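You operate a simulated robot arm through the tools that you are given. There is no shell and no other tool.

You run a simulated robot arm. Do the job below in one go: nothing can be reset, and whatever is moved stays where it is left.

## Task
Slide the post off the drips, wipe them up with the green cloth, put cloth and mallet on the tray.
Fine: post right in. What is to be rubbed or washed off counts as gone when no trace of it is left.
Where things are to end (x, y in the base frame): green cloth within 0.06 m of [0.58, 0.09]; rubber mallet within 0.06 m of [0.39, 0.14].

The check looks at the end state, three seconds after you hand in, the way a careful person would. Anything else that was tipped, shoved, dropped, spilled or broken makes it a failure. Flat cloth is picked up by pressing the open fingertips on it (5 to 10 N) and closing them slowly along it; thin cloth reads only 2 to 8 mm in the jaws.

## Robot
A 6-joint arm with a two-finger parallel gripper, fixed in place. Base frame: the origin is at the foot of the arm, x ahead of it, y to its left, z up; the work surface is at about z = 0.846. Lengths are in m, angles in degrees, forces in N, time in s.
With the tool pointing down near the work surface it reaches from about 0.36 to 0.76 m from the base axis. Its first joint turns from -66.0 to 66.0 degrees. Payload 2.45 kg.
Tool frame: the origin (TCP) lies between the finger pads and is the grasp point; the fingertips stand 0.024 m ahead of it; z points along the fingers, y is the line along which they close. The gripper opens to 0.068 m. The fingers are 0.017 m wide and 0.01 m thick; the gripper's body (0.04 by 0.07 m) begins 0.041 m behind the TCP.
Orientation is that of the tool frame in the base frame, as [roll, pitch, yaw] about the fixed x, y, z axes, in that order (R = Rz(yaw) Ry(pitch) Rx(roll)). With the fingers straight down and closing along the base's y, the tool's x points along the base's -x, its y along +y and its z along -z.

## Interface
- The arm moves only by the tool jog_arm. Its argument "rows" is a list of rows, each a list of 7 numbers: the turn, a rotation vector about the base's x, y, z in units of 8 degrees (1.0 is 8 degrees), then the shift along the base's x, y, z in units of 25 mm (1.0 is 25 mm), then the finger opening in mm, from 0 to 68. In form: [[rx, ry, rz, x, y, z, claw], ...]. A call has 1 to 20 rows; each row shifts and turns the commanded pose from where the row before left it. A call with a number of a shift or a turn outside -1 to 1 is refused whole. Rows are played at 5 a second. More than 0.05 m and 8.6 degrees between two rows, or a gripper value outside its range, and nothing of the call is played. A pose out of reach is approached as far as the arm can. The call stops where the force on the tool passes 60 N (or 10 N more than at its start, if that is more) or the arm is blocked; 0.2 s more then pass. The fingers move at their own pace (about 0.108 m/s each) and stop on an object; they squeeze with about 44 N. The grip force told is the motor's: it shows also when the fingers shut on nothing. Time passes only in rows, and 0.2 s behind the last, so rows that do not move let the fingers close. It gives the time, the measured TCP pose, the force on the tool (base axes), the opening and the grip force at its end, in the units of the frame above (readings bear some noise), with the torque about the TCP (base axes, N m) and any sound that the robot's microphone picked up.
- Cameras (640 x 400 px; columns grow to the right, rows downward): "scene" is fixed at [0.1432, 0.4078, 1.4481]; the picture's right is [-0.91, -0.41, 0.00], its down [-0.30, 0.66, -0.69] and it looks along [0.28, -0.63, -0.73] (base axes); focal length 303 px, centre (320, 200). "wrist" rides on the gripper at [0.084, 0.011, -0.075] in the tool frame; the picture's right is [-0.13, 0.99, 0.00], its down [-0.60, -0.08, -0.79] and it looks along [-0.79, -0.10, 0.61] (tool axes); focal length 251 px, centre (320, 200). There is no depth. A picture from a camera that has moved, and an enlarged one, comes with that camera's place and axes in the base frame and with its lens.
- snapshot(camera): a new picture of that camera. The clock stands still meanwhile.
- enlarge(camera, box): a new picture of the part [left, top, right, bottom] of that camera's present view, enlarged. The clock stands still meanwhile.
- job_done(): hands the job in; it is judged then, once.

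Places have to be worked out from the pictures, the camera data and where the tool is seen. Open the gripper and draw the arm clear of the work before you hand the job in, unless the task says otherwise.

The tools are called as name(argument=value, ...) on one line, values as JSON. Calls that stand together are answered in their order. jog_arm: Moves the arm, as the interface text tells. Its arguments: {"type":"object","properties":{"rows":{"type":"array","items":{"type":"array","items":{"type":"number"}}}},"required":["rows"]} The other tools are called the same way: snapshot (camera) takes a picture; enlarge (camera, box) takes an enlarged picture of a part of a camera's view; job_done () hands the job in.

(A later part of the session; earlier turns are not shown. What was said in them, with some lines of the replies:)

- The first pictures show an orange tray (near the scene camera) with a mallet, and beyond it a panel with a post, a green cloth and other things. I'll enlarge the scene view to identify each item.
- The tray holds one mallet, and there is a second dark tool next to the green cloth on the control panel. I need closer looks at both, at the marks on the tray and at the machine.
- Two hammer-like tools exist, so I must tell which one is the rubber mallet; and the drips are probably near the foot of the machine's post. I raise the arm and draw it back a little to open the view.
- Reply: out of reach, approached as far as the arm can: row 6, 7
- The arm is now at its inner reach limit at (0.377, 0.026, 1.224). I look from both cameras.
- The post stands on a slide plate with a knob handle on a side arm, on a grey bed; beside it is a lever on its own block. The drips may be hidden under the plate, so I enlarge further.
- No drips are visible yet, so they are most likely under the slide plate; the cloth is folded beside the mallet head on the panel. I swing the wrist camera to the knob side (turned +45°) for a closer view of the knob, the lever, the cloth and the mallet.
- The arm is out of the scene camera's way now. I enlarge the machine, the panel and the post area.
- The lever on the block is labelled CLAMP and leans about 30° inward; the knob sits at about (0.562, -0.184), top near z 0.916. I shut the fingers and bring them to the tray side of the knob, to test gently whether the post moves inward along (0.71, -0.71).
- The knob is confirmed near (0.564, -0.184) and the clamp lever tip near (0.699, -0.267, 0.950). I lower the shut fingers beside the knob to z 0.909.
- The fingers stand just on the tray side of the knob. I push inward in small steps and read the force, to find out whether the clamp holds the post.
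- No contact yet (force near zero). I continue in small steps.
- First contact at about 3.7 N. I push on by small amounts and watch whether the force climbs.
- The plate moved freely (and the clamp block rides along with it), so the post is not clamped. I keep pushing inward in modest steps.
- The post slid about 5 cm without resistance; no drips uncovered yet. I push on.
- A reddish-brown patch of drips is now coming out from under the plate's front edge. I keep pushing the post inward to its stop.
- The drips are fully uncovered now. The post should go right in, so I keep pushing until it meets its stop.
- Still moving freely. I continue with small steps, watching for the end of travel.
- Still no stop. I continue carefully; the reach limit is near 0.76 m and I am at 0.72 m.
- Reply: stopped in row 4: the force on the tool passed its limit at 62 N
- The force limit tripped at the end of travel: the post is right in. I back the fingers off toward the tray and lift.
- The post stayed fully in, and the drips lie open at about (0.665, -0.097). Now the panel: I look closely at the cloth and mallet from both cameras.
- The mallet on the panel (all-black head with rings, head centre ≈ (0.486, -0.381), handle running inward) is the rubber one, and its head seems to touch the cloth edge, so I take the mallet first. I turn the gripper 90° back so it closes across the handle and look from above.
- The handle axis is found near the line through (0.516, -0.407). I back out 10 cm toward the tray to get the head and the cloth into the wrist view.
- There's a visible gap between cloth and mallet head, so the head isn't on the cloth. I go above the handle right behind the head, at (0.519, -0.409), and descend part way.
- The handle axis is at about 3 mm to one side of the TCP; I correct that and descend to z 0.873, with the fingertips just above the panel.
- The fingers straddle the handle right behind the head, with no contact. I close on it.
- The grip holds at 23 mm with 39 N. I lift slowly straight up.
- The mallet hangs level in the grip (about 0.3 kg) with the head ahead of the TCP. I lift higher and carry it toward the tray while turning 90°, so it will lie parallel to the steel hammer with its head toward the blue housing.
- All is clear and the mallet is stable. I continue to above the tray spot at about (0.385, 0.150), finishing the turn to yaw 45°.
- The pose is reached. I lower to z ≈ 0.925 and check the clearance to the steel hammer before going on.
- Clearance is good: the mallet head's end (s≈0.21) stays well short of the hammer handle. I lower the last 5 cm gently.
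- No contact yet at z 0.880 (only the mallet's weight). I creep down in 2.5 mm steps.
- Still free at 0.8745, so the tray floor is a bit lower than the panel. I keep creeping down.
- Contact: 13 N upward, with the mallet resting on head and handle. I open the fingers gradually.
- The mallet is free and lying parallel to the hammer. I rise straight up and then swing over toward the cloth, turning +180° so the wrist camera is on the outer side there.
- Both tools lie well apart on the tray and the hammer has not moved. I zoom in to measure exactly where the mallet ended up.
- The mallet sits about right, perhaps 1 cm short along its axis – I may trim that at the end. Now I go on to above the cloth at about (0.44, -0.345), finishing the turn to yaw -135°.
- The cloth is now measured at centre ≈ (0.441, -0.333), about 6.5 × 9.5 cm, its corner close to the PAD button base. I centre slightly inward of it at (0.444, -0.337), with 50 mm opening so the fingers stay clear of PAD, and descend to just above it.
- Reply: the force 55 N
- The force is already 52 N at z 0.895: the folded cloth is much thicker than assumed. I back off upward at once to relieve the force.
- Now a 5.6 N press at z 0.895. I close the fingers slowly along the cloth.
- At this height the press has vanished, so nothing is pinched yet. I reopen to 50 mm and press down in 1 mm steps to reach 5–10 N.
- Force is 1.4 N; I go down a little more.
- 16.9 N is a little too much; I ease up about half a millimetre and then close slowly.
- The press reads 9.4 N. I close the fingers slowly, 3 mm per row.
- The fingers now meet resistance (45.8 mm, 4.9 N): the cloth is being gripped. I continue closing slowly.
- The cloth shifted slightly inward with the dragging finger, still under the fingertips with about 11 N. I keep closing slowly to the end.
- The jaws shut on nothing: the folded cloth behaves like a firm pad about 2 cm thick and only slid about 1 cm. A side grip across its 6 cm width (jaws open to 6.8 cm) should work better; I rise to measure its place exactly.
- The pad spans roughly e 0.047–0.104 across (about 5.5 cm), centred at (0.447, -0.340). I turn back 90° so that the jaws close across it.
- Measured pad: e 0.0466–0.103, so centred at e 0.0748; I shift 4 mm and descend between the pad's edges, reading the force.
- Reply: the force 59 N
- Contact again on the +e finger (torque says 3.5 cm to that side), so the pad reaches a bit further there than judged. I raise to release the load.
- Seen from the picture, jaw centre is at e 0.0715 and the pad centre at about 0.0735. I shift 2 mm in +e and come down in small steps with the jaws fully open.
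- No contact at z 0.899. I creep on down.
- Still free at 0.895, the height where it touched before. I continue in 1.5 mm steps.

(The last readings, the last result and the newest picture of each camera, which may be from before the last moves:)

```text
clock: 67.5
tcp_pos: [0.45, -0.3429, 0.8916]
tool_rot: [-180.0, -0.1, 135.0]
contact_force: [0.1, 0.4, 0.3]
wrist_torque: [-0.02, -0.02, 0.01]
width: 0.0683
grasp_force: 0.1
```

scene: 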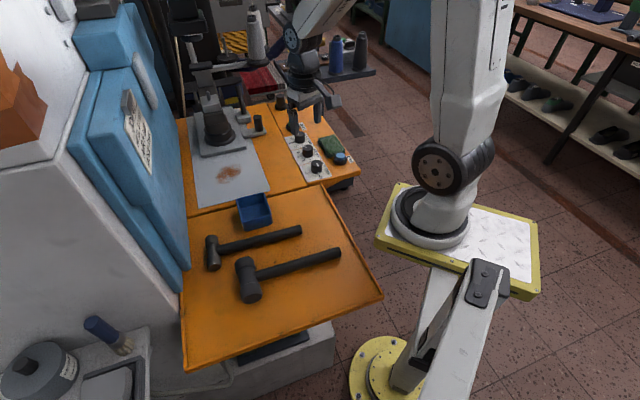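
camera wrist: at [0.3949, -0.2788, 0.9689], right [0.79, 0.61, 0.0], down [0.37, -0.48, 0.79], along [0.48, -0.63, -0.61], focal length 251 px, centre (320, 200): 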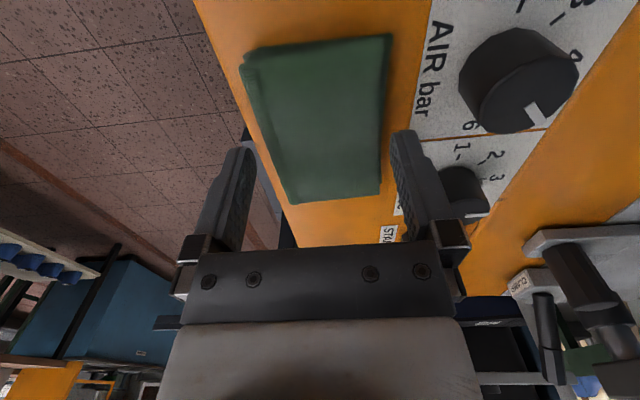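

No contact: the fingers are now passing beside the pad. I continue down.

jog_arm(rows=[[0, 0, 0, 0, 0, -0.08, 68], [0, 0, 0, 0, 0, -0.08, 68], [0, 0, 0, 0, 0, -0.08, 68], [0, 0, 0, 0, 0, 0, 68]])

snapshot(camera="wrist")

enlarge(camera="scene", box=[295, 105, 365, 165])

```text
clock: 68.5
tcp_pos: [0.4482, -0.3432, 0.8857]
tool_rot: [-179.9, -0.1, 135.0]
contact_force: [-0.3, -0.2, -0.3]
wrist_torque: [-0.02, 0.01, 0.01]
width: 0.0679
grasp_force: 0.0
```

```text
taken
camera wrist: at [0.398, -0.2769, 0.9605], right [0.79, 0.61, 0.0], down [0.37, -0.48, 0.79], along [0.48, -0.63, -0.61], focal length 251 px, centre (320, 200)
```

wrist: 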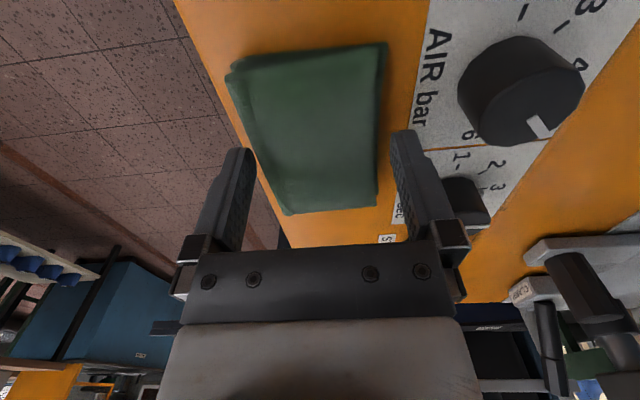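

```text
6.67 times, centred on (330, 135) of scene
camera zoom: at [0.1432, 0.4078, 1.4481], right [-0.91, -0.41, 0.0], down [-0.3, 0.66, -0.69], along [0.28, -0.63, -0.73], focal length 2020 px, centre (253, 633)
```

zoom: 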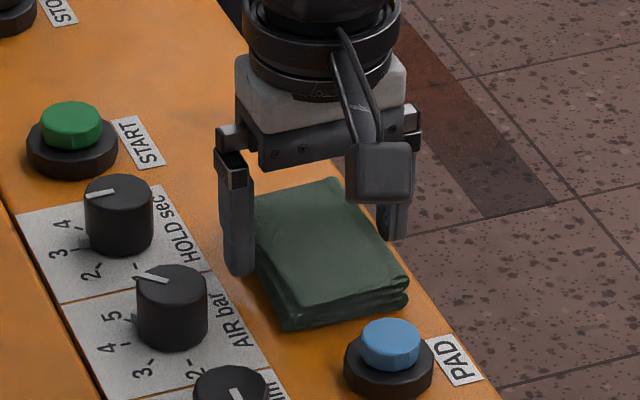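

The pad sits cleanly between the fingers. I lower 7 mm more so the pads grip its side while its underside stays below the fingertips, then close.

jog_arm(rows=[[0, 0, 0, 0, 0, -0.1, 68], [0, 0, 0, 0, 0, -0.1, 68], [0, 0, 0, 0, 0, -0.09, 68], [0, 0, 0, 0, 0, 0, 68]])

```text
clock: 69.5
tcp_pos: [0.4479, -0.3441, 0.8792]
tool_rot: [-180.0, -0.1, 135.0]
contact_force: [-0.2, -0.2, -0.2]
wrist_torque: [-0.01, 0.03, 0.02]
width: 0.0679
grasp_force: 0.0
```

At z 0.879 with no contact. I close slowly onto the pad.

jog_arm(rows=[[0, 0, 0, 0, 0, 0, 64], [0, 0, 0, 0, 0, 0, 60], [0, 0, 0, 0, 0, 0, 57], [0, 0, 0, 0, 0, 0, 54], [0, 0, 0, 0, 0, 0, 51], [0, 0, 0, 0, 0, 0, 48]])

snapshot(camera="wrist")

```text
clock: 70.9
tcp_pos: [0.4476, -0.3435, 0.8786]
tool_rot: [-179.9, -0.1, 135.1]
contact_force: [0.4, 0.2, 1.2]
wrist_torque: [-0.01, 0.0, -0.01]
width: 0.0604
grasp_force: 44.0
```

```text
taken
camera wrist: at [0.3978, -0.2773, 0.9535], right [0.79, 0.61, 0.0], down [0.37, -0.48, 0.79], along [0.48, -0.63, -0.61], focal length 251 px, centre (320, 200)
```

wrist: 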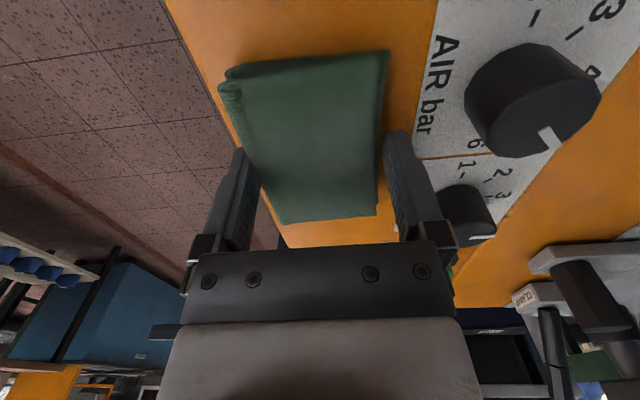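

The jaws grip the pad firmly: 60.4 mm at 44 N. I lift slowly.

jog_arm(rows=[[0, 0, 0, 0, 0, 0.2, 45], [0, 0, 0, 0, 0, 0.3, 45], [0, 0, 0, 0, 0, 0.4, 45], [0, 0, 0, 0, 0, 0.6, 45], [0, 0, 0, 0, 0, 0.8, 45], [0, 0, 0, 0, 0, 0, 45]])

snapshot(camera="wrist")

enlarge(camera="scene", box=[275, 75, 365, 165])

```text
clock: 72.3
tcp_pos: [0.4482, -0.3429, 0.933]
tool_rot: [-179.9, -0.2, 135.1]
contact_force: [0.2, 0.3, -0.2]
wrist_torque: [0.02, -0.02, -0.01]
width: 0.0607
grasp_force: 44.2
```

```text
taken
camera wrist: at [0.3975, -0.2773, 1.0095], right [0.79, 0.61, 0.0], down [0.37, -0.48, 0.79], along [0.48, -0.63, -0.61], focal length 251 px, centre (320, 200)
```

wrist: 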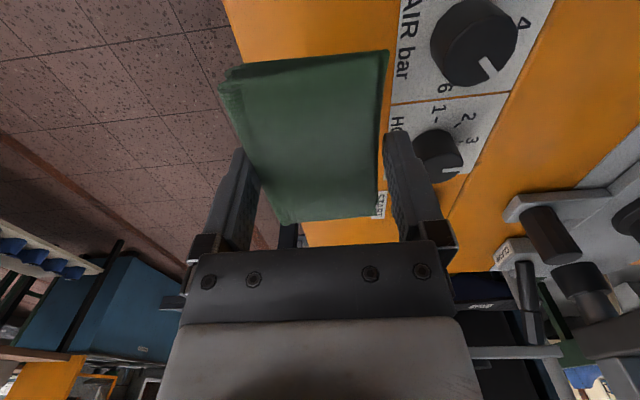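

```text
4.44 times, centred on (320, 120) of scene
camera zoom: at [0.1432, 0.4078, 1.4481], right [-0.91, -0.41, 0.0], down [-0.3, 0.66, -0.69], along [0.28, -0.63, -0.73], focal length 1347 px, centre (320, 556)
```

zoom: 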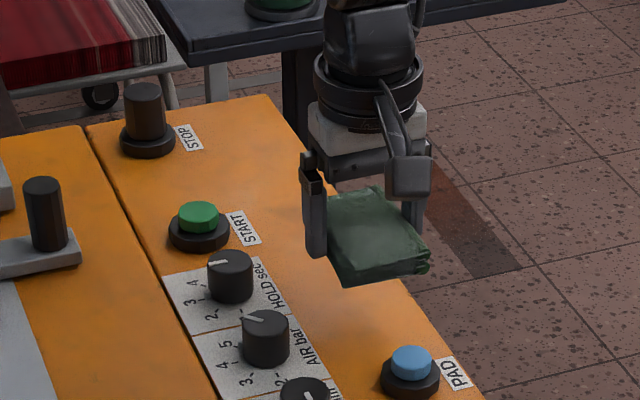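

The cloth came up as one firm pad. I carry it at a safe height over to the stain centre, about (0.663, -0.098).

jog_arm(rows=[[0, 0, 0, 0, 0, 0.8, 45], [0, 0, 0, 0.2, 0.2, 1, 45], [0, 0, 0, 0.5, 0.6, 0.8, 45], [0, 0, 0, 0.8, 0.9, 0, 45], [0, 0, 0, 0.86, 0.98, 0, 45], [0, 0, 0, 0.86, 0.98, 0, 45], [0, 0, 0, 0.86, 0.98, 0, 45], [0, 0, 0, 0.86, 0.98, 0, 45], [0, 0, 0, 0.86, 0.98, 0, 45], [0, 0, 0, 0.86, 0.98, 0, 45], [0, 0, 0, 0.86, 0.98, 0, 45], [0, 0, 0, 0.7, 0.8, 0, 45], [0, 0, 0, 0.38, 0.44, 0, 45], [0, 0, 0, 0, 0, 0, 45]])

snapshot(camera="scene")

snapshot(camera="wrist")

```text
clock: 75.3
tcp_pos: [0.6641, -0.0981, 1.001]
tool_rot: [-179.9, -0.2, 134.9]
contact_force: [-0.4, -0.7, -0.2]
wrist_torque: [-0.01, -0.03, 0.02]
width: 0.0603
grasp_force: 43.5
```

```text
taken
```

scene: 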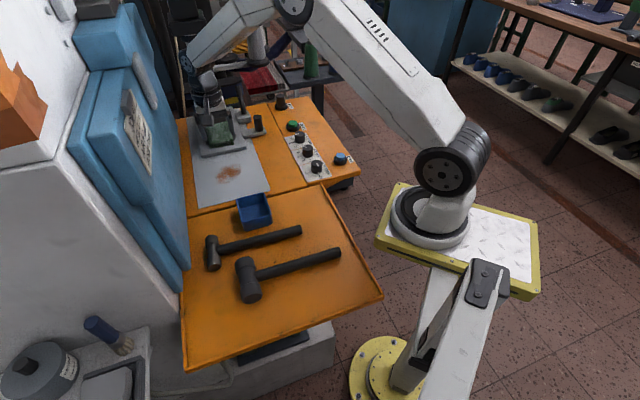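

```text
taken
camera wrist: at [0.6135, -0.0314, 1.0767], right [0.79, 0.61, 0.0], down [0.37, -0.48, 0.79], along [0.48, -0.63, -0.61], focal length 251 px, centre (320, 200)
```

wrist: 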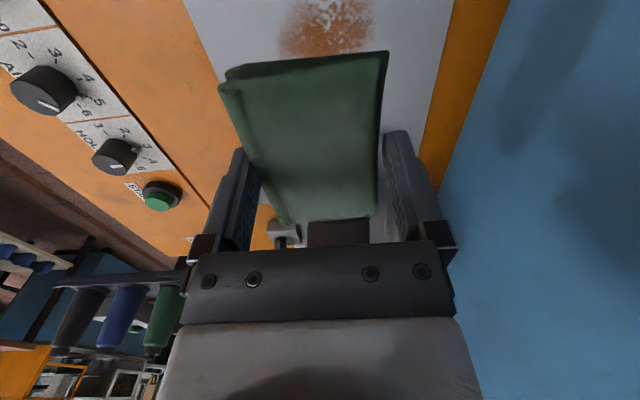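

I'm over the stain (centre e ≈ 0.404, s ≈ 0.538). I shift 3 mm and descend to just above the bed.

jog_arm(rows=[[0, 0, 0, 0.11, 0.11, -0.8, 45], [0, 0, 0, 0, 0, -1, 45], [0, 0, 0, 0, 0, -1, 45], [0, 0, 0, 0, 0, -0.8, 45], [0, 0, 0, 0, 0, -0.5, 45], [0, 0, 0, 0, 0, -0.2, 45], [0, 0, 0, 0, 0, 0, 45]])

enlarge(camera="scene", box=[170, 80, 290, 205])

```text
clock: 76.9
tcp_pos: [0.6661, -0.095, 0.894]
tool_rot: [-179.9, -0.1, 135.0]
contact_force: [0.5, -0.5, -0.5]
wrist_torque: [-0.02, 0.0, -0.02]
width: 0.0607
grasp_force: 43.9
```

```text
3.20 times, centred on (230, 142) of scene
camera zoom: at [0.1432, 0.4078, 1.4481], right [-0.91, -0.41, 0.0], down [-0.3, 0.66, -0.69], along [0.28, -0.63, -0.73], focal length 970 px, centre (608, 384)
```

zoom: 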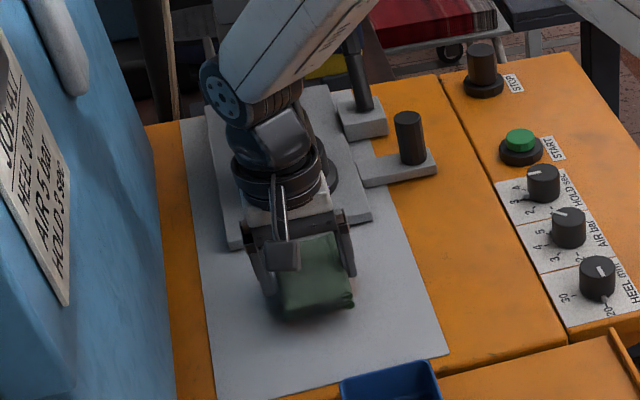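

Close above the stain with no contact. I creep down to get a light press.

jog_arm(rows=[[0, 0, 0, 0, 0, -0.15, 45], [0, 0, 0, 0, 0, -0.15, 45], [0, 0, 0, 0, 0, -0.1, 45], [0, 0, 0, 0, 0, 0, 45]])

```text
clock: 77.9
tcp_pos: [0.6655, -0.0942, 0.883]
tool_rot: [-179.9, -0.1, 135.0]
contact_force: [0.1, 0.1, 0.0]
wrist_torque: [0.03, -0.05, -0.02]
width: 0.0608
grasp_force: 44.5
```

Still no contact at 0.883. I continue in 1.25 mm steps.

jog_arm(rows=[[0, 0, 0, 0, 0, -0.05, 45], [0, 0, 0, 0, 0, -0.05, 45], [0, 0, 0, 0, 0, 0, 45]])

```text
clock: 78.7
tcp_pos: [0.6657, -0.0947, 0.8816]
tool_rot: [-179.8, -0.2, 134.9]
contact_force: [0.8, -0.3, -0.2]
wrist_torque: [0.0, -0.01, 0.02]
width: 0.0603
grasp_force: 43.9
```

Not yet touching; I go on down.

jog_arm(rows=[[0, 0, 0, 0, 0, -0.05, 45], [0, 0, 0, 0, 0, -0.05, 45], [0, 0, 0, 0, 0, 0, 45]])

```text
clock: 79.5
tcp_pos: [0.6664, -0.0941, 0.8793]
tool_rot: [-179.9, -0.1, 135.0]
contact_force: [-0.6, -0.1, 2.5]
wrist_torque: [0.07, -0.05, 0.02]
width: 0.0608
grasp_force: 44.2
```

First touch (2.5 N) at 0.8793. A little more for 5–10 N.

jog_arm(rows=[[0, 0, 0, 0, 0, -0.025, 45], [0, 0, 0, 0, 0, 0, 45]])

```text
clock: 80.1
tcp_pos: [0.6665, -0.0942, 0.8798]
tool_rot: [-179.9, 0.0, 135.0]
contact_force: [-3.5, 0.8, 10.1]
wrist_torque: [0.1, 0.06, 0.01]
width: 0.0606
grasp_force: 43.6
```

10 N of press on the stain. I rub along the e direction, ±3 cm, with two passes.

jog_arm(rows=[[0, 0, 0, 0.2, 0.2, 0, 45], [0, 0, 0, 0.3, 0.3, 0, 45], [0, 0, 0, 0.3, 0.3, 0, 45], [0, 0, 0, -0.3, -0.3, 0, 45], [0, 0, 0, -0.4, -0.4, 0, 45], [0, 0, 0, -0.4, -0.4, 0, 45], [0, 0, 0, -0.4, -0.4, 0, 45], [0, 0, 0, -0.3, -0.3, 0, 45], [0, 0, 0, 0.3, 0.3, 0, 45], [0, 0, 0, 0.4, 0.4, 0, 45], [0, 0, 0, 0.3, 0.3, 0, 45], [0, 0, 0, 0, 0, 0, 45]])

enlarge(camera="scene", box=[170, 80, 290, 205])

snapshot(camera="wrist")

```text
clock: 82.7
tcp_pos: [0.6637, -0.0958, 0.8788]
tool_rot: [-179.9, -0.1, 135.0]
contact_force: [-7.6, -7.0, 22.0]
wrist_torque: [-0.11, 0.1, -0.01]
width: 0.0607
grasp_force: 44.0
```

```text
3.20 times, centred on (230, 142) of scene
camera zoom: at [0.1425, 0.4077, 1.4482], right [-0.91, -0.41, 0.0], down [-0.3, 0.66, -0.69], along [0.28, -0.63, -0.73], focal length 970 px, centre (608, 384)
```

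zoom: 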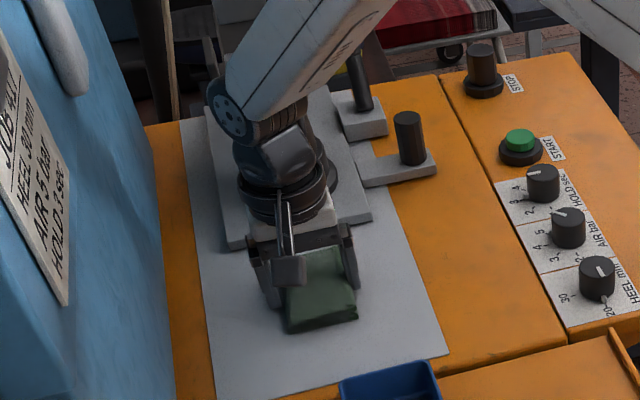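

```text
taken
camera wrist: at [0.6145, -0.0298, 0.9534], right [0.79, 0.61, 0.0], down [0.37, -0.48, 0.79], along [0.48, -0.63, -0.61], focal length 251 px, centre (320, 200)
```

wrist: 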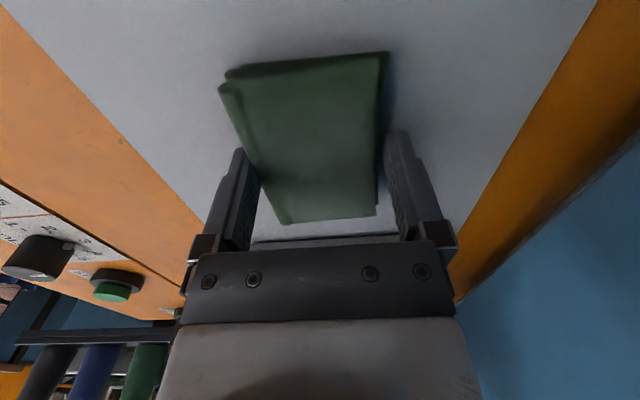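

The visible stain around the cloth has gone. I lift and draw back a bit to see whether any trace is left under it.

jog_arm(rows=[[0, 0, 0, 0, 0, 0.3, 45], [0, 0, 0, 0, 0, 0.8, 45], [0, 0, 0, 0, 0, 1, 45], [0, 0, 0, 0, 0, 1, 45], [0, 0, 0, -0.6, 0.6, 1, 45], [0, 0, 0, -0.8, -0.2, 0.5, 45], [0, 0, 0, -0.8, -0.8, 0, 45], [0, 0, 0, -0.8, -0.8, 0, 45], [0, 0, 0, -0.8, -0.8, 0, 45], [0, 0, 0, 0, 0, 0, 45]])

enlarge(camera="scene", box=[180, 130, 280, 205])

snapshot(camera="wrist")

```text
clock: 84.9
tcp_pos: [0.5679, -0.1449, 0.9926]
tool_rot: [-180.0, -0.3, 135.1]
contact_force: [-0.5, -0.2, 0.5]
wrist_torque: [0.01, 0.0, 0.02]
width: 0.0607
grasp_force: 44.0
```

```text
5.33 times, centred on (230, 168) of scene
camera zoom: at [0.1432, 0.4078, 1.4481], right [-0.91, -0.41, 0.0], down [-0.3, 0.66, -0.69], along [0.28, -0.63, -0.73], focal length 1616 px, centre (800, 373)
```

zoom: 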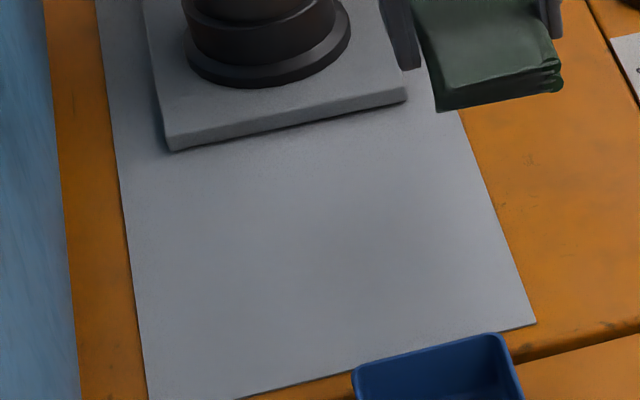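

```text
taken
camera wrist: at [0.5182, -0.079, 1.0668], right [0.79, 0.61, 0.0], down [0.37, -0.48, 0.79], along [0.48, -0.63, -0.61], focal length 251 px, centre (320, 200)
```

wrist: 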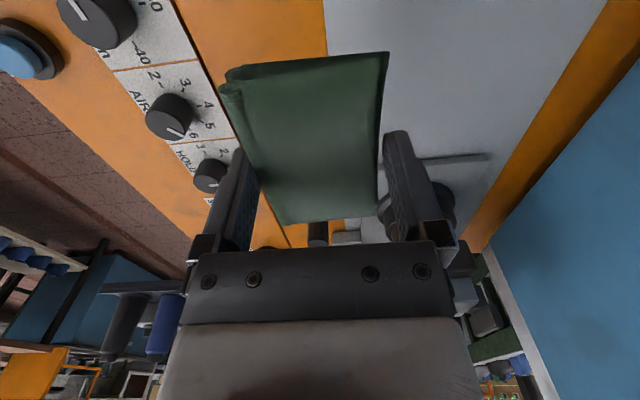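

The bed looks clean. I zoom in harder on the spot to check for faint traces.

enlarge(camera="scene", box=[205, 155, 255, 190])

enlarge(camera="wrist", box=[330, 0, 620, 180])

enlarge(camera="scene", box=[180, 85, 290, 160])

```text
11.43 times, centred on (230, 172) of scene
camera zoom: at [0.1432, 0.4078, 1.4481], right [-0.91, -0.41, 0.0], down [-0.3, 0.66, -0.69], along [0.28, -0.63, -0.73], focal length 3463 px, centre (1349, 514)
```

zoom: 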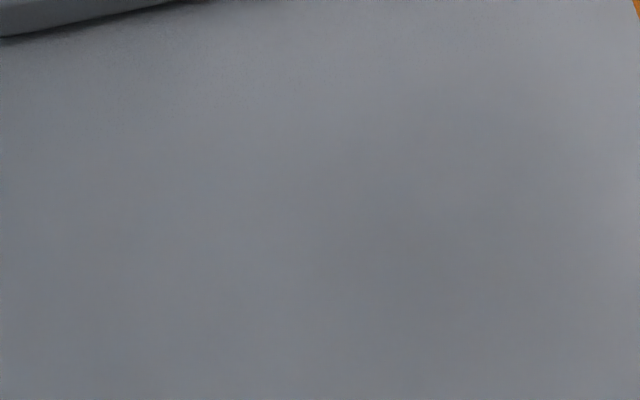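

```text
2.21 times, centred on (475, 90) of wrist
camera zoom: at [0.5182, -0.079, 1.0668], right [0.79, 0.61, 0.0], down [0.37, -0.48, 0.79], along [0.48, -0.63, -0.61], focal length 555 px, centre (-22, 443)
```

zoom: 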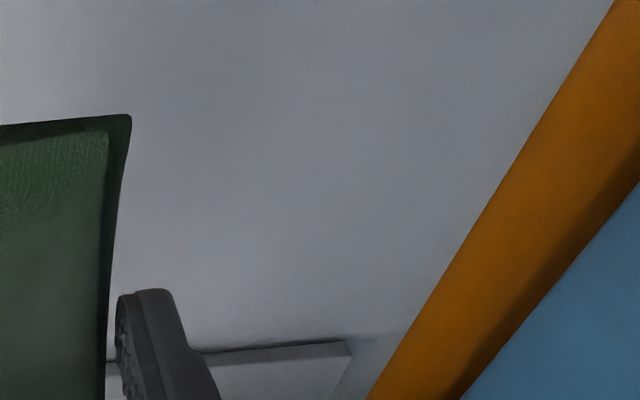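

```text
5.33 times, centred on (235, 122) of scene
camera zoom: at [0.1432, 0.4078, 1.4481], right [-0.91, -0.41, 0.0], down [-0.3, 0.66, -0.69], along [0.28, -0.63, -0.73], focal length 1616 px, centre (773, 613)
```

zoom: 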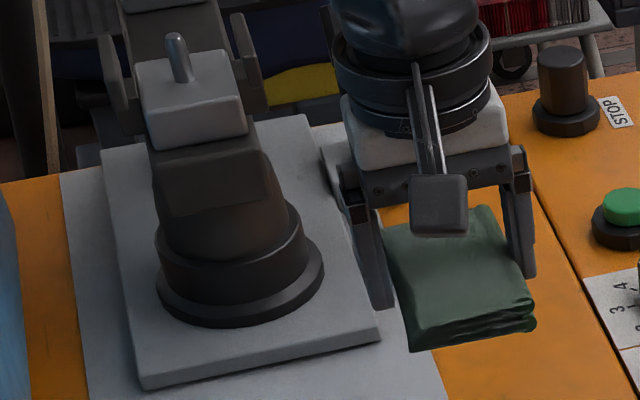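

No trace is left on the bed. Now the cloth goes to the tray near (0.58, 0.09), between the steel hammer's head and the tray's rear seam; I turn +90° so the pad's short side lies across that gap, and move above to measure it.

jog_arm(rows=[[0, 0, 0.5, 0, 0.3, 0.8, 45], [0, 0, 0.9, -0.1, 0.5, 0.8, 45], [0, 0, 0.95, -0.1, 0.6, 0.5, 45], [0, 0, 0.95, -0.1, 0.6, 0.2, 45], [0, 0, 0.95, -0.1, 0.6, 0, 45], [0, 0, 0.95, -0.1, 0.6, 0, 45], [0, 0, 0.95, -0.1, 0.6, 0, 45], [0, 0, 0.95, -0.1, 0.6, 0, 45], [0, 0, 0.95, -0.1, 0.6, 0, 45], [0, 0, 0.95, -0.1, 0.6, 0, 45], [0, 0, 0.95, -0.1, 0.6, 0, 45], [0, 0, 0.95, -0.1, 0.6, 0, 45], [0, 0, 0.35, -0.1, 0.2, 0, 45], [0, 0, 0, 0, 0, 0, 45]])

snapshot(camera="wrist")

snapshot(camera="scene")

```text
clock: 87.9
tcp_pos: [0.5419, 0.0298, 1.0504]
tool_rot: [-179.9, -0.3, -134.9]
contact_force: [0.9, -0.6, -0.5]
wrist_torque: [0.02, -0.01, -0.01]
width: 0.0605
grasp_force: 44.2
```

```text
taken
camera wrist: at [0.4744, -0.0223, 1.1252], right [-0.61, 0.79, 0.0], down [0.48, 0.37, 0.79], along [0.63, 0.48, -0.61], focal length 251 px, centre (320, 200)
```

wrist: 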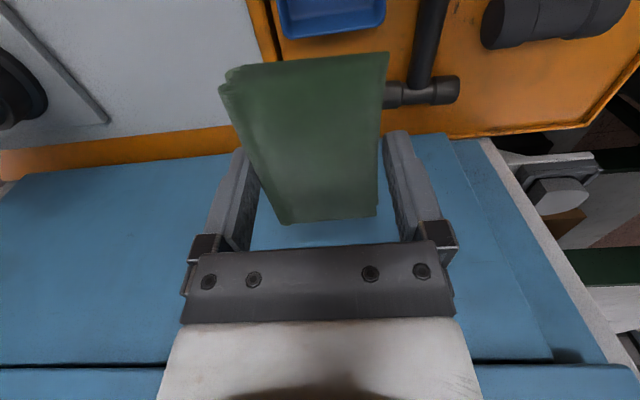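

```text
taken
```

scene: 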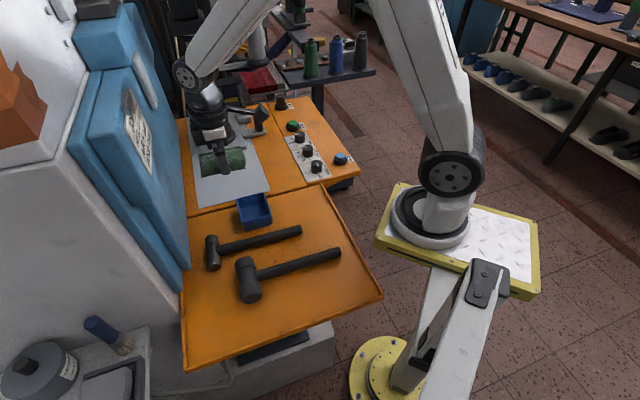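

I zoom the scene camera on the gap between hammer head, bin and seam to measure it.

enlarge(camera="scene", box=[180, 195, 280, 275])

jog_arm(rows=[[0, 0, 0, 0, -0.9, 0.4, 45], [0, 0, 0, 0, -0.9, 0.4, 45], [0, 0, 0, 0, 0, 0, 45]])

snapshot(camera="wrist")

```text
5.00 times, centred on (230, 235) of scene
camera zoom: at [0.1432, 0.4078, 1.4481], right [-0.91, -0.41, 0.0], down [-0.3, 0.66, -0.69], along [0.28, -0.63, -0.73], focal length 1515 px, centre (770, 25)
```

zoom: 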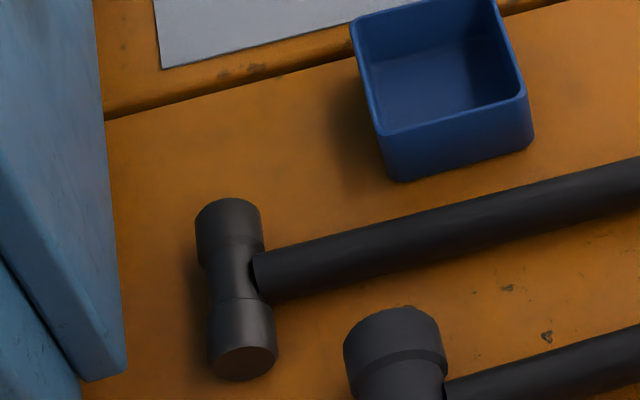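

```text
clock: 88.7
tcp_pos: [0.5409, -0.0164, 1.0708]
tool_rot: [180.0, -0.2, -135.0]
contact_force: [1.2, 0.4, -0.8]
wrist_torque: [0.0, -0.04, -0.02]
width: 0.0608
grasp_force: 44.0
```

```text
taken
camera wrist: at [0.4746, -0.0676, 1.1451], right [-0.61, 0.79, 0.0], down [0.48, 0.37, 0.79], along [0.63, 0.48, -0.61], focal length 251 px, centre (320, 200)
```

wrist: 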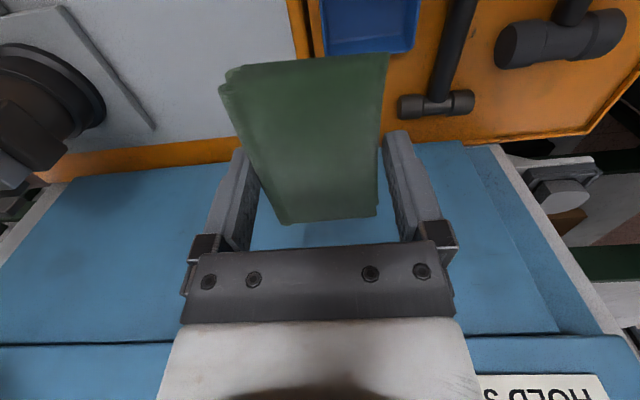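

Wrist view: hammer head's end at s ≈ 0.312, seam at s ≈ 0.405, bin rim up to e ≈ 0.399, housing at e ≈ 0.557. The pad fits centred at (0.585, 0.073), 2 cm from the nominal spot; I move above and descend to z 0.905.

jog_arm(rows=[[0, 0, 0, 0.44, 0.9, 0, 45], [0, 0, 0, 0.44, 0.9, 0, 45], [0, 0, 0, 0.44, 0.9, 0, 45], [0, 0, 0, 0.44, 0.88, 0, 45], [0, 0, 0, 0, 0, -0.8, 45], [0, 0, 0, 0, 0, -1, 45], [0, 0, 0, 0, 0, -1, 45], [0, 0, 0, 0, 0, -1, 45], [0, 0, 0, 0, 0, -1, 45], [0, 0, 0, 0, 0, -1, 45], [0, 0, 0, 0, 0, -0.6, 45], [0, 0, 0, 0, 0, -0.2, 45], [0, 0, 0, 0, 0, 0, 45]])

snapshot(camera="wrist")

enlarge(camera="scene", box=[170, 170, 290, 280])

```text
clock: 91.5
tcp_pos: [0.5849, 0.0745, 0.9074]
tool_rot: [-179.9, -0.1, -135.1]
contact_force: [-0.3, 0.0, -0.6]
wrist_torque: [0.02, -0.02, 0.01]
width: 0.0607
grasp_force: 44.4
```

```text
taken
camera wrist: at [0.5184, 0.0223, 0.9813], right [-0.61, 0.79, 0.0], down [0.48, 0.37, 0.79], along [0.63, 0.48, -0.61], focal length 251 px, centre (320, 200)
```

wrist: 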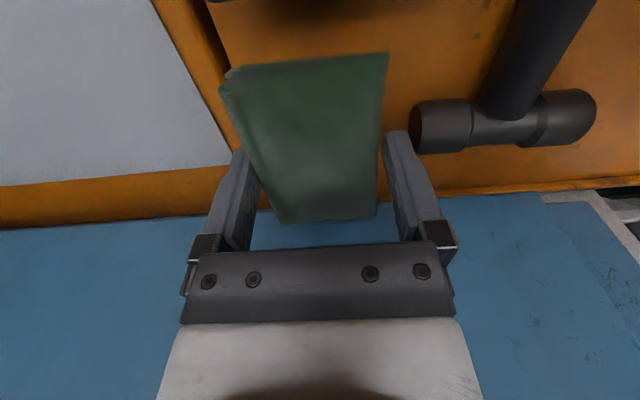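

```text
3.64 times, centred on (230, 225) of scene
camera zoom: at [0.1432, 0.4078, 1.4481], right [-0.91, -0.41, 0.0], down [-0.3, 0.66, -0.69], along [0.28, -0.63, -0.73], focal length 1102 px, centre (647, 109)
```

zoom: 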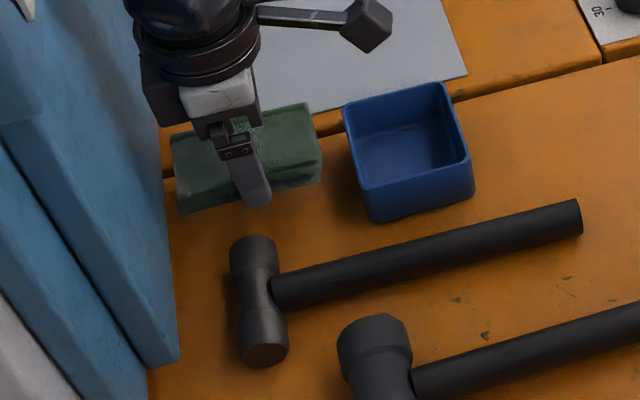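

Clearances agree (hammer end s 0.312, finger outer face s 0.321). I lower on to just above the tray.

jog_arm(rows=[[0, 0, 0, 0, 0, -0.4, 45], [0, 0, 0, 0, 0, -0.35, 45], [0, 0, 0, 0, 0, -0.2, 45], [0, 0, 0, 0, 0, 0, 45]])

```text
clock: 92.5
tcp_pos: [0.5842, 0.0735, 0.8821]
tool_rot: [-179.9, -0.3, -135.0]
contact_force: [0.0, 0.4, 0.2]
wrist_torque: [0.0, 0.0, 0.0]
width: 0.0605
grasp_force: 43.8
```

I creep down to touch the tray.

jog_arm(rows=[[0, 0, 0, 0, 0, -0.08, 45], [0, 0, 0, 0, 0, -0.08, 45], [0, 0, 0, 0, 0, -0.05, 45], [0, 0, 0, 0, 0, 0, 45]])

```text
clock: 93.5
tcp_pos: [0.5848, 0.0734, 0.8766]
tool_rot: [-179.9, -0.1, -134.9]
contact_force: [-0.4, 0.2, -0.1]
wrist_torque: [0.01, -0.01, -0.01]
width: 0.0606
grasp_force: 43.9
```

Still free at 0.8766; a few more millimetres.

jog_arm(rows=[[0, 0, 0, 0, 0, -0.05, 45], [0, 0, 0, 0, 0, -0.05, 45], [0, 0, 0, 0, 0, 0, 45]])

```text
clock: 94.3
tcp_pos: [0.5855, 0.0734, 0.8757]
tool_rot: [-179.8, -0.2, -134.9]
contact_force: [-2.9, -0.4, 6.6]
wrist_torque: [0.13, 0.13, 0.04]
width: 0.0607
grasp_force: 43.5
```

Touch-down with 6.6 N. I open the jaws gently to 66 mm to release the cloth.

jog_arm(rows=[[0, 0, 0, 0, 0, 0, 58], [0, 0, 0, 0, 0, 0, 61], [0, 0, 0, 0, 0, 0, 63], [0, 0, 0, 0, 0, 0, 65], [0, 0, 0, 0, 0, 0, 66], [0, 0, 0, 0, 0, 0, 66]])

snapshot(camera="wrist")

```text
clock: 95.7
tcp_pos: [0.5853, 0.0733, 0.874]
tool_rot: [-179.9, -0.2, -134.9]
contact_force: [0.3, 0.7, -0.5]
wrist_torque: [0.01, -0.01, -0.03]
width: 0.0661
grasp_force: 0.0
```

```text
taken
camera wrist: at [0.5186, 0.0214, 0.9492], right [-0.61, 0.79, 0.0], down [0.48, 0.37, 0.79], along [0.63, 0.48, -0.61], focal length 251 px, centre (320, 200)
```

wrist: 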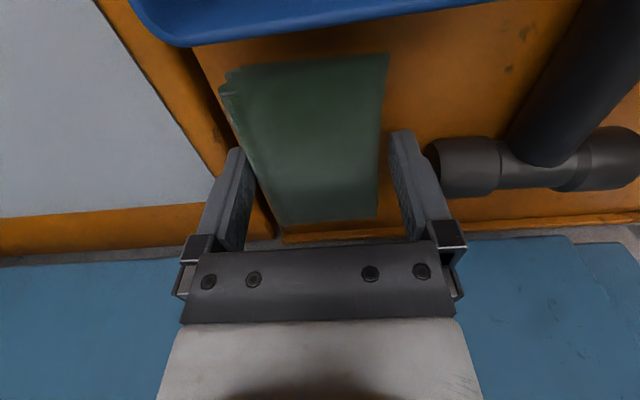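

The cloth is released with the fingers clear on both sides. I raise slowly straight up.

jog_arm(rows=[[0, 0, 0, 0, 0, 0.3, 67], [0, 0, 0, 0, 0, 0.5, 67], [0, 0, 0, 0, 0, 0.8, 67], [0, 0, 0, 0, 0, 1, 67], [0, 0, 0, 0, 0, 1, 67], [0, 0, 0, 0, 0, 1, 67], [0, 0, 0, 0, 0, 1, 67], [0, 0, 0, -0.5, -0.5, 0.8, 67], [0, 0, 0, -1, -0.8, 0, 67], [0, 0, 0, -1, -1, 0, 67], [0, 0, 0, -1, -1, 0, 67], [0, 0, 0, 0, 0, 0, 67]])

snapshot(camera="scene")

enlarge(camera="scene", box=[170, 180, 370, 310])

snapshot(camera="wrist")

```text
clock: 98.3
tcp_pos: [0.4973, -0.0096, 1.0331]
tool_rot: [-179.9, -0.2, -135.0]
contact_force: [0.6, -0.3, 0.1]
wrist_torque: [0.01, 0.02, -0.01]
width: 0.0668
grasp_force: 0.0
```

```text
taken
```

scene: 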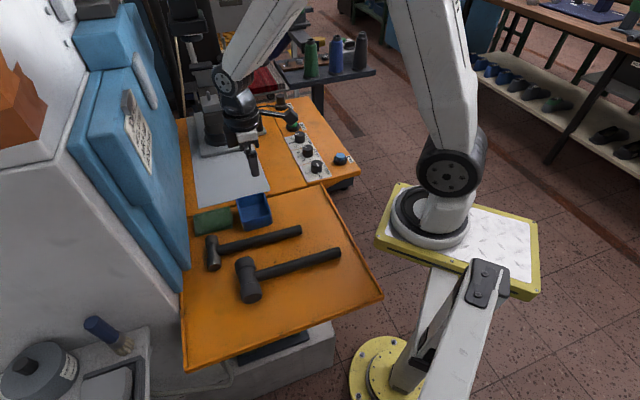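

```text
3.08 times, centred on (270, 245) of scene
camera zoom: at [0.1432, 0.4078, 1.4481], right [-0.91, -0.41, 0.0], down [-0.3, 0.66, -0.69], along [0.28, -0.63, -0.73], focal length 932 px, centre (474, 62)
```

zoom: 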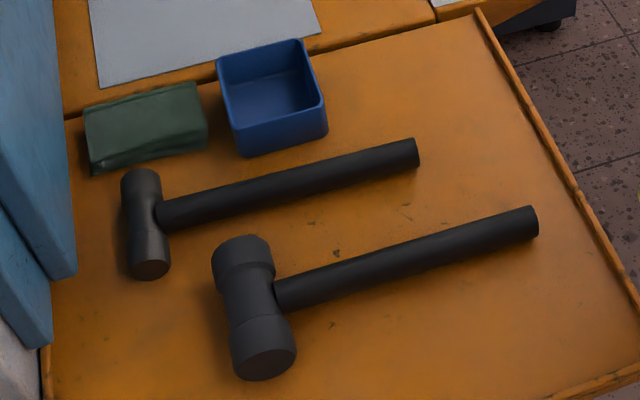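

```text
taken
camera wrist: at [0.4314, -0.0609, 1.108], right [-0.61, 0.79, 0.0], down [0.48, 0.37, 0.79], along [0.63, 0.48, -0.61], focal length 251 px, centre (320, 200)
```

wrist: 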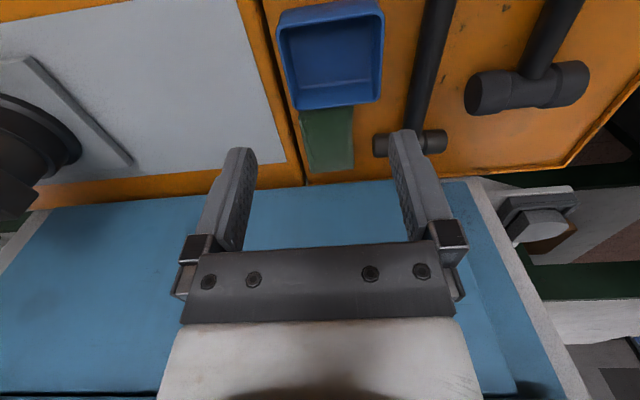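

The cloth lies flat on the tray, clear of hammer and bin, and the bed is clean. For a safer margin I'll trim the mallet by about 1 cm: I swing back over it, turning to yaw 45°.

jog_arm(rows=[[0, 0, -0.5, 0, 0.1, 0.5, 60], [0, 0, -0.95, -0.1, 0.2, 0.6, 60], [0, 0, -0.95, -0.2, 0.3, 0.5, 60], [0, 0, -0.95, -0.25, 0.35, 0, 60], [0, 0, -0.95, -0.25, 0.35, 0, 60], [0, 0, -0.95, -0.25, 0.35, 0, 60], [0, 0, -0.95, -0.25, 0.35, 0, 60], [0, 0, -0.95, -0.25, 0.35, 0, 60], [0, 0, -0.95, -0.25, 0.35, 0, 60], [0, 0, -0.95, -0.25, 0.35, 0, 60], [0, 0, -0.95, -0.25, 0.35, 0, 60], [0, 0, -0.95, -0.25, 0.35, 0, 60], [0, 0, -0.95, -0.25, 0.35, 0, 60], [0, 0, -0.95, -0.25, 0.35, 0, 60], [0, 0, -0.95, -0.25, 0.35, 0, 60], [0, 0, -0.95, -0.25, 0.35, 0, 60], [0, 0, -0.95, -0.25, 0.35, 0, 60], [0, 0, -0.95, -0.25, 0.35, 0, 60], [0, 0, -0.95, -0.25, 0.35, 0, 60], [0, 0, -0.95, -0.25, 0.35, 0, 60]])

```text
clock: 102.5
tcp_pos: [0.3833, 0.1565, 1.072]
tool_rot: [-179.9, -0.2, 76.6]
contact_force: [0.0, 0.1, -1.0]
wrist_torque: [0.0, -0.03, 0.0]
width: 0.06
grasp_force: 0.0
```

Nearly there; I finish the turn to yaw 45°, centre on the earlier release point (0.384, 0.1495) and descend part way.

jog_arm(rows=[[0, 0, -0.95, 0.02, -0.1, 0, 60], [0, 0, -0.95, 0, -0.1, 0, 60], [0, 0, -0.95, 0, -0.08, -0.5, 60], [0, 0, -0.95, 0, 0, -1, 60], [0, 0, -0.15, 0, 0, -1, 60], [0, 0, 0, 0, 0, -1, 60], [0, 0, 0, 0, 0, -1, 60], [0, 0, 0, 0, 0, -0.6, 60], [0, 0, 0, 0, 0, 0, 60]])

snapshot(camera="wrist")

enlarge(camera="scene", box=[170, 180, 370, 310])

```text
clock: 104.5
tcp_pos: [0.3846, 0.1492, 0.9459]
tool_rot: [-179.9, -0.2, 44.9]
contact_force: [1.0, 0.3, 0.5]
wrist_torque: [-0.02, -0.02, 0.02]
width: 0.0597
grasp_force: 0.0
```

```text
taken
camera wrist: at [0.452, 0.1998, 1.0212], right [0.61, -0.79, 0.0], down [-0.48, -0.37, 0.79], along [-0.63, -0.48, -0.61], focal length 251 px, centre (320, 200)
```

wrist: 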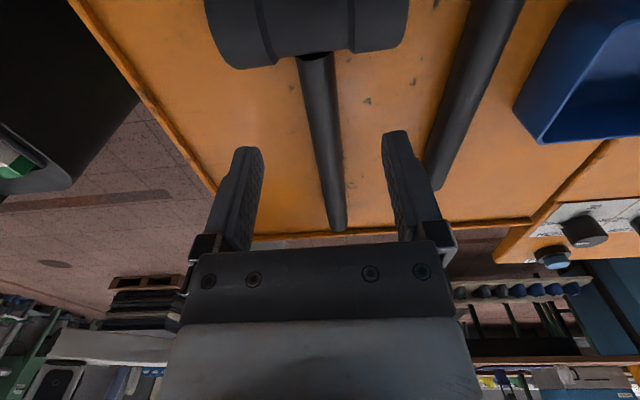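

```text
3.08 times, centred on (270, 245) of scene
camera zoom: at [0.1432, 0.4078, 1.4481], right [-0.91, -0.41, 0.0], down [-0.3, 0.66, -0.69], along [0.28, -0.63, -0.73], focal length 932 px, centre (474, 62)
```

zoom: 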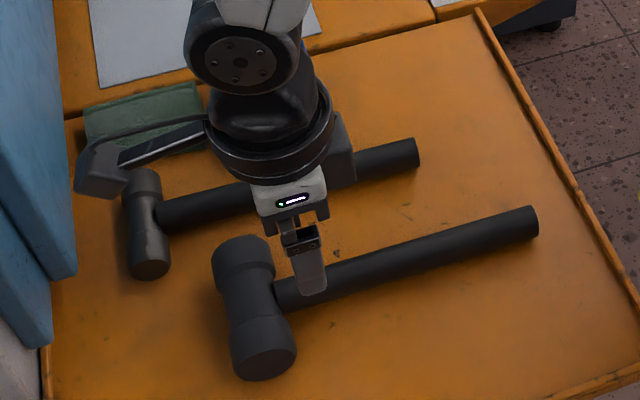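

Same geometry as at release, handle centred between the fingers. I descend to z 0.873 and close on the handle.

jog_arm(rows=[[0, 0, 0, 0, 0, -1, 60], [0, 0, 0, 0, 0, -1, 60], [0, 0, 0, 0, 0, -0.6, 60], [0, 0, 0, 0, 0, -0.28, 60], [0, 0, 0, 0, 0, 0, 50], [0, 0, 0, 0, 0, 0, 40], [0, 0, 0, 0, 0, 0, 30], [0, 0, 0, 0, 0, 0, 15], [0, 0, 0, 0, 0, 0, 5], [0, 0, 0, 0, 0, 0, 5]])

```text
clock: 106.7
tcp_pos: [0.3844, 0.1475, 0.8748]
tool_rot: [-180.0, -0.2, 45.1]
contact_force: [0.7, -0.8, 0.2]
wrist_torque: [-0.02, -0.09, -0.01]
width: 0.0226
grasp_force: 39.2
```

Gripped (22.6 mm, 39 N). I lift 1 cm, shift about +10 mm in x and +2 mm in y, and start lowering.

jog_arm(rows=[[0, 0, 0, 0, 0, 0.2, 5], [0, 0, 0, 0, 0, 0.25, 5], [0, 0, 0, 0.14, 0.03, 0, 5], [0, 0, 0, 0.14, 0.03, 0, 5], [0, 0, 0, 0.14, 0.03, 0, 5], [0, 0, 0, 0, 0, -0.15, 5], [0, 0, 0, 0, 0, -0.15, 5], [0, 0, 0, 0, 0, 0, 5]])

enlarge(camera="scene", box=[170, 180, 370, 310])

```text
clock: 108.5
tcp_pos: [0.3957, 0.1513, 0.8774]
tool_rot: [-179.9, -0.3, 45.0]
contact_force: [0.2, -0.3, -4.3]
wrist_torque: [-0.05, 0.03, -0.02]
width: 0.0229
grasp_force: 39.3
```

```text
3.08 times, centred on (270, 245) of scene
camera zoom: at [0.1432, 0.4078, 1.4481], right [-0.91, -0.41, 0.0], down [-0.3, 0.66, -0.69], along [0.28, -0.63, -0.73], focal length 932 px, centre (474, 62)
```

zoom: 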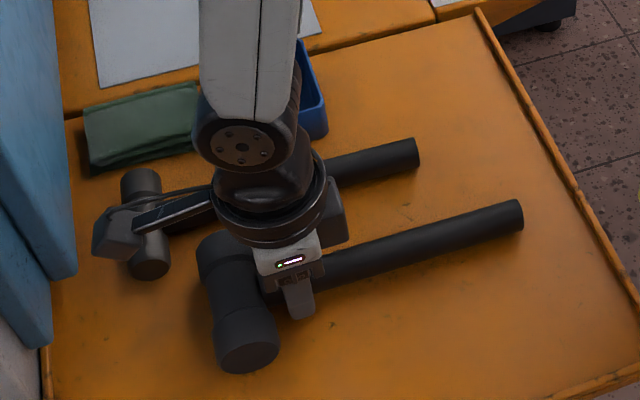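

The mallet head still has about 2 cm to the hammer head. I creep down to contact.

jog_arm(rows=[[0, 0, 0, 0, 0, -0.08, 5], [0, 0, 0, 0, 0, -0.06, 5], [0, 0, 0, 0, 0, 0, 5]])

```text
clock: 109.3
tcp_pos: [0.3966, 0.1516, 0.876]
tool_rot: [-179.9, -0.2, 45.0]
contact_force: [-2.9, 0.5, 5.8]
wrist_torque: [-0.47, 0.07, -0.07]
width: 0.0225
grasp_force: 39.3
```

The mallet rests on the tray again (5.8 N up). I open gradually.

jog_arm(rows=[[0, 0, 0, 0, 0, 0, 20], [0, 0, 0, 0, 0, 0, 25], [0, 0, 0, 0, 0, 0, 32], [0, 0, 0, 0, 0, 0, 44], [0, 0, 0, 0, 0, 0, 56], [0, 0, 0, 0, 0, 0, 56]])

snapshot(camera="wrist")

```text
clock: 110.7
tcp_pos: [0.3961, 0.1511, 0.8759]
tool_rot: [-179.9, -0.3, 45.0]
contact_force: [-0.1, 0.1, 0.4]
wrist_torque: [0.01, -0.01, -0.02]
width: 0.056
grasp_force: 0.1
```

```text
taken
camera wrist: at [0.4638, 0.2019, 0.9498], right [0.61, -0.79, 0.0], down [-0.48, -0.37, 0.79], along [-0.63, -0.48, -0.61], focal length 251 px, centre (320, 200)
```

wrist: 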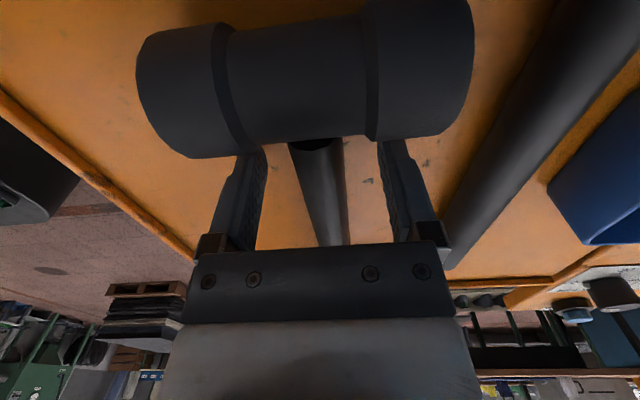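

The mallet is free. I rise straight up and draw the arm clear, then check the final state.

jog_arm(rows=[[0, 0, 0, 0, 0, 0.4, 60], [0, 0, 0, 0, 0, 0.8, 60], [0, 0, 0, 0, 0, 1, 60], [0, 0, 0, 0, 0, 1, 60], [0, 0, 0, 0, 0, 1, 60], [0, 0, 0, 0, 0, 1, 60], [0, 0, 0, 0, 0, 1, 60], [0, 0, 0.5, 0.1, -0.5, 1, 60], [0, 0, 0.9, 0.1, -0.9, 1, 60], [0, 0, 0.95, 0.1, -0.95, 0.5, 60], [0, 0, 0.95, 0.1, -0.95, 0, 60], [0, 0, 0.95, 0.1, -0.95, 0, 60], [0, 0, 0.95, 0.1, -0.95, 0, 60], [0, 0, 0.95, 0.1, -0.95, 0, 60], [0, 0, 0.95, 0.1, -0.95, 0, 60], [0, 0, 0.95, 0.1, -0.95, 0, 60], [0, 0, 0.95, 0.1, -0.95, 0, 60], [0, 0, 0.95, 0.1, -0.95, 0, 60], [0, 0, 0.95, 0.1, -0.95, 0, 60], [0, 0, 0, 0, 0, 0, 60]])

snapshot(camera="scene")

enlarge(camera="scene", box=[170, 180, 390, 330])

snapshot(camera="wrist")

```text
clock: 114.9
tcp_pos: [0.4252, -0.1223, 1.092]
tool_rot: [-179.9, -0.2, 132.4]
contact_force: [-0.2, 0.2, -0.3]
wrist_torque: [0.01, 0.0, 0.02]
width: 0.06
grasp_force: 0.0
```

```text
taken
```

scene: 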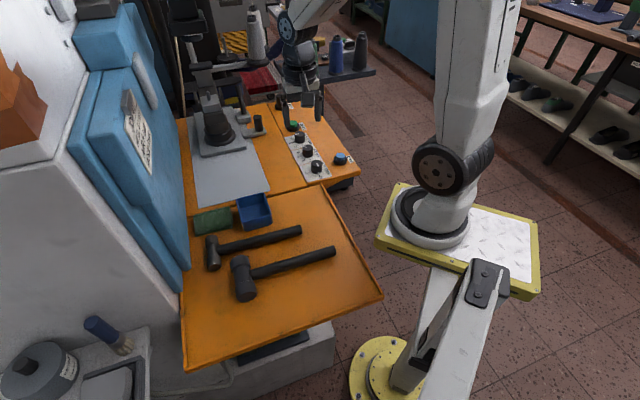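

```text
2.67 times, centred on (280, 255) of scene
camera zoom: at [0.1432, 0.4078, 1.4481], right [-0.91, -0.41, 0.0], down [-0.3, 0.66, -0.69], along [0.28, -0.63, -0.73], focal length 808 px, centre (427, 53)
```

zoom: 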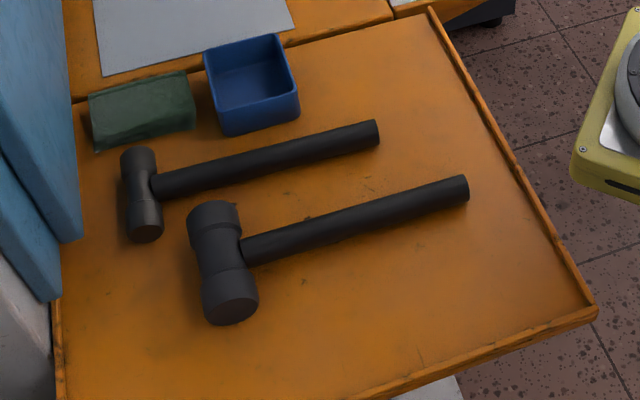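

```text
taken
camera wrist: at [0.3778, -0.0534, 1.1669], right [0.82, 0.57, 0.0], down [0.35, -0.5, 0.79], along [0.45, -0.65, -0.61], focal length 251 px, centre (320, 200)
```

wrist: 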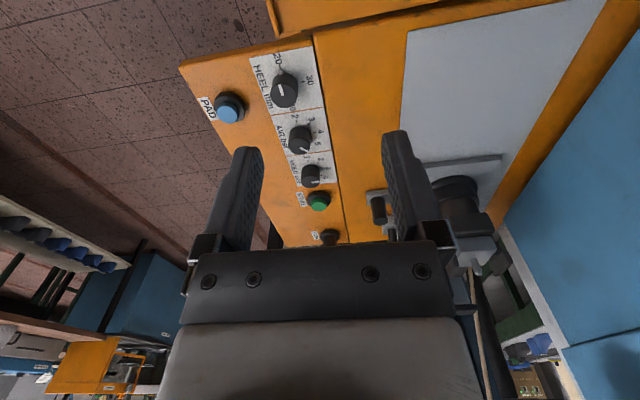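

Everything lies as wanted. One last close check of the panel knobs, the post and the cleaned bed.

enlarge(camera="scene", box=[180, 85, 365, 205])

enlarge(camera="scene", box=[190, 145, 275, 205])

enlarge(camera="wrist", box=[180, 0, 620, 250])

```text
3.33 times, centred on (272, 145) of scene
camera zoom: at [0.1432, 0.4078, 1.4481], right [-0.91, -0.41, 0.0], down [-0.3, 0.66, -0.69], along [0.28, -0.63, -0.73], focal length 1010 px, centre (478, 383)
```

zoom: 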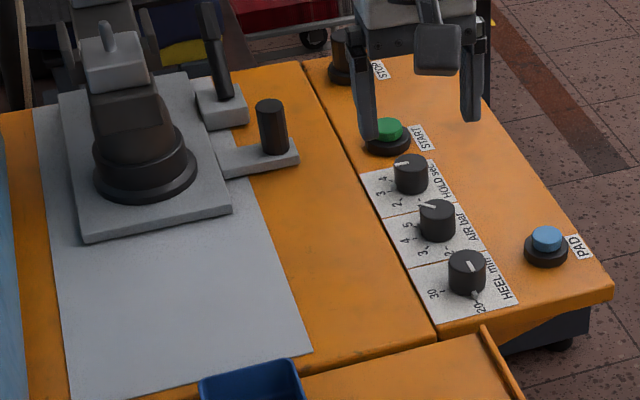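

```text
6.67 times, centred on (232, 175) of scene
camera zoom: at [0.1432, 0.4078, 1.4481], right [-0.91, -0.41, 0.0], down [-0.3, 0.66, -0.69], along [0.28, -0.63, -0.73], focal length 2020 px, centre (903, 367)
```

zoom: 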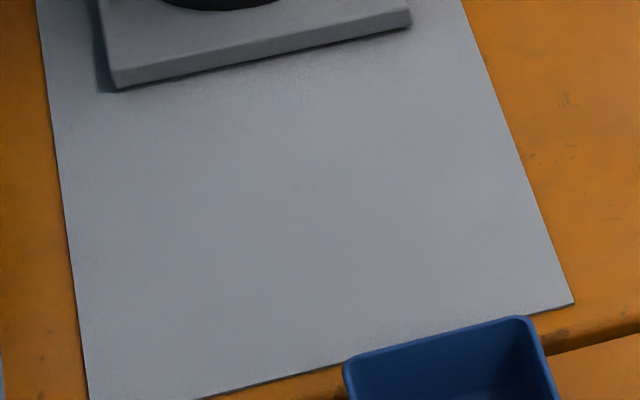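

```text
1.45 times, centred on (400, 125) of wrist
camera zoom: at [0.3778, -0.0534, 1.1669], right [0.82, 0.57, 0.0], down [0.35, -0.5, 0.79], along [0.45, -0.65, -0.61], focal length 366 px, centre (204, 309)
```

zoom: 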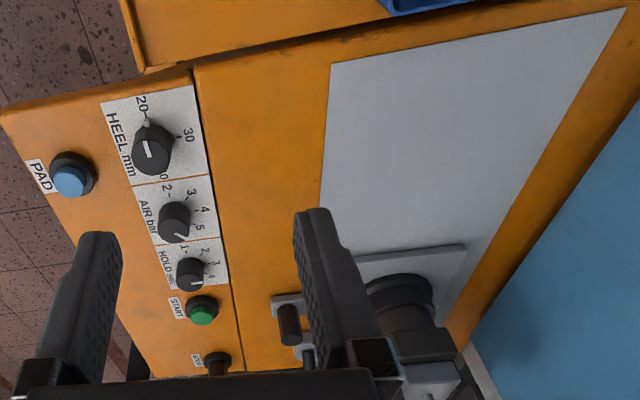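

The bed shows no trace, the post is at its inner stop, and the panel controls are unchanged. Cloth and mallet lie on the tray, and the gripper is open and clear, so I hand the job in.

job_done()

```text
The job is handed in.
```

The post is pushed right in, the drips are wiped up, and the cloth and rubber mallet are on the tray. I handed the job in with the gripper open and the arm raised clear.

- **Post:** I slid it inward by its knob until it stopped hard. The push read 62 N there, and it stayed in place afterwards. The clamp was not holding, so I left it alone.
- **Drips:** They were under the post's plate. After rubbing with the cloth, close-up views of the bed showed no trace.
- **Green cloth:** It lies flat at about (0.585, 0.073), roughly 2 cm from its target. It sits between the bin and the steel hammer, touching neither.
- **Rubber mallet:** I took this to be the all-black one by the cloth, not the steel-headed hammer already on the tray. It lies beside that hammer, placed so its head centre and handle middle should both be within about 5.5 cm of (0.39, 0.14). I don't know which point the check measures.

My first attempt at the cloth slid it about 1 cm on the panel, because it was a firm folded pad, not flat cloth. Twice while lining up the grip I pressed on it with about 50 N. In the final pictures the knobs, buttons, hammer and bin looked unchanged.
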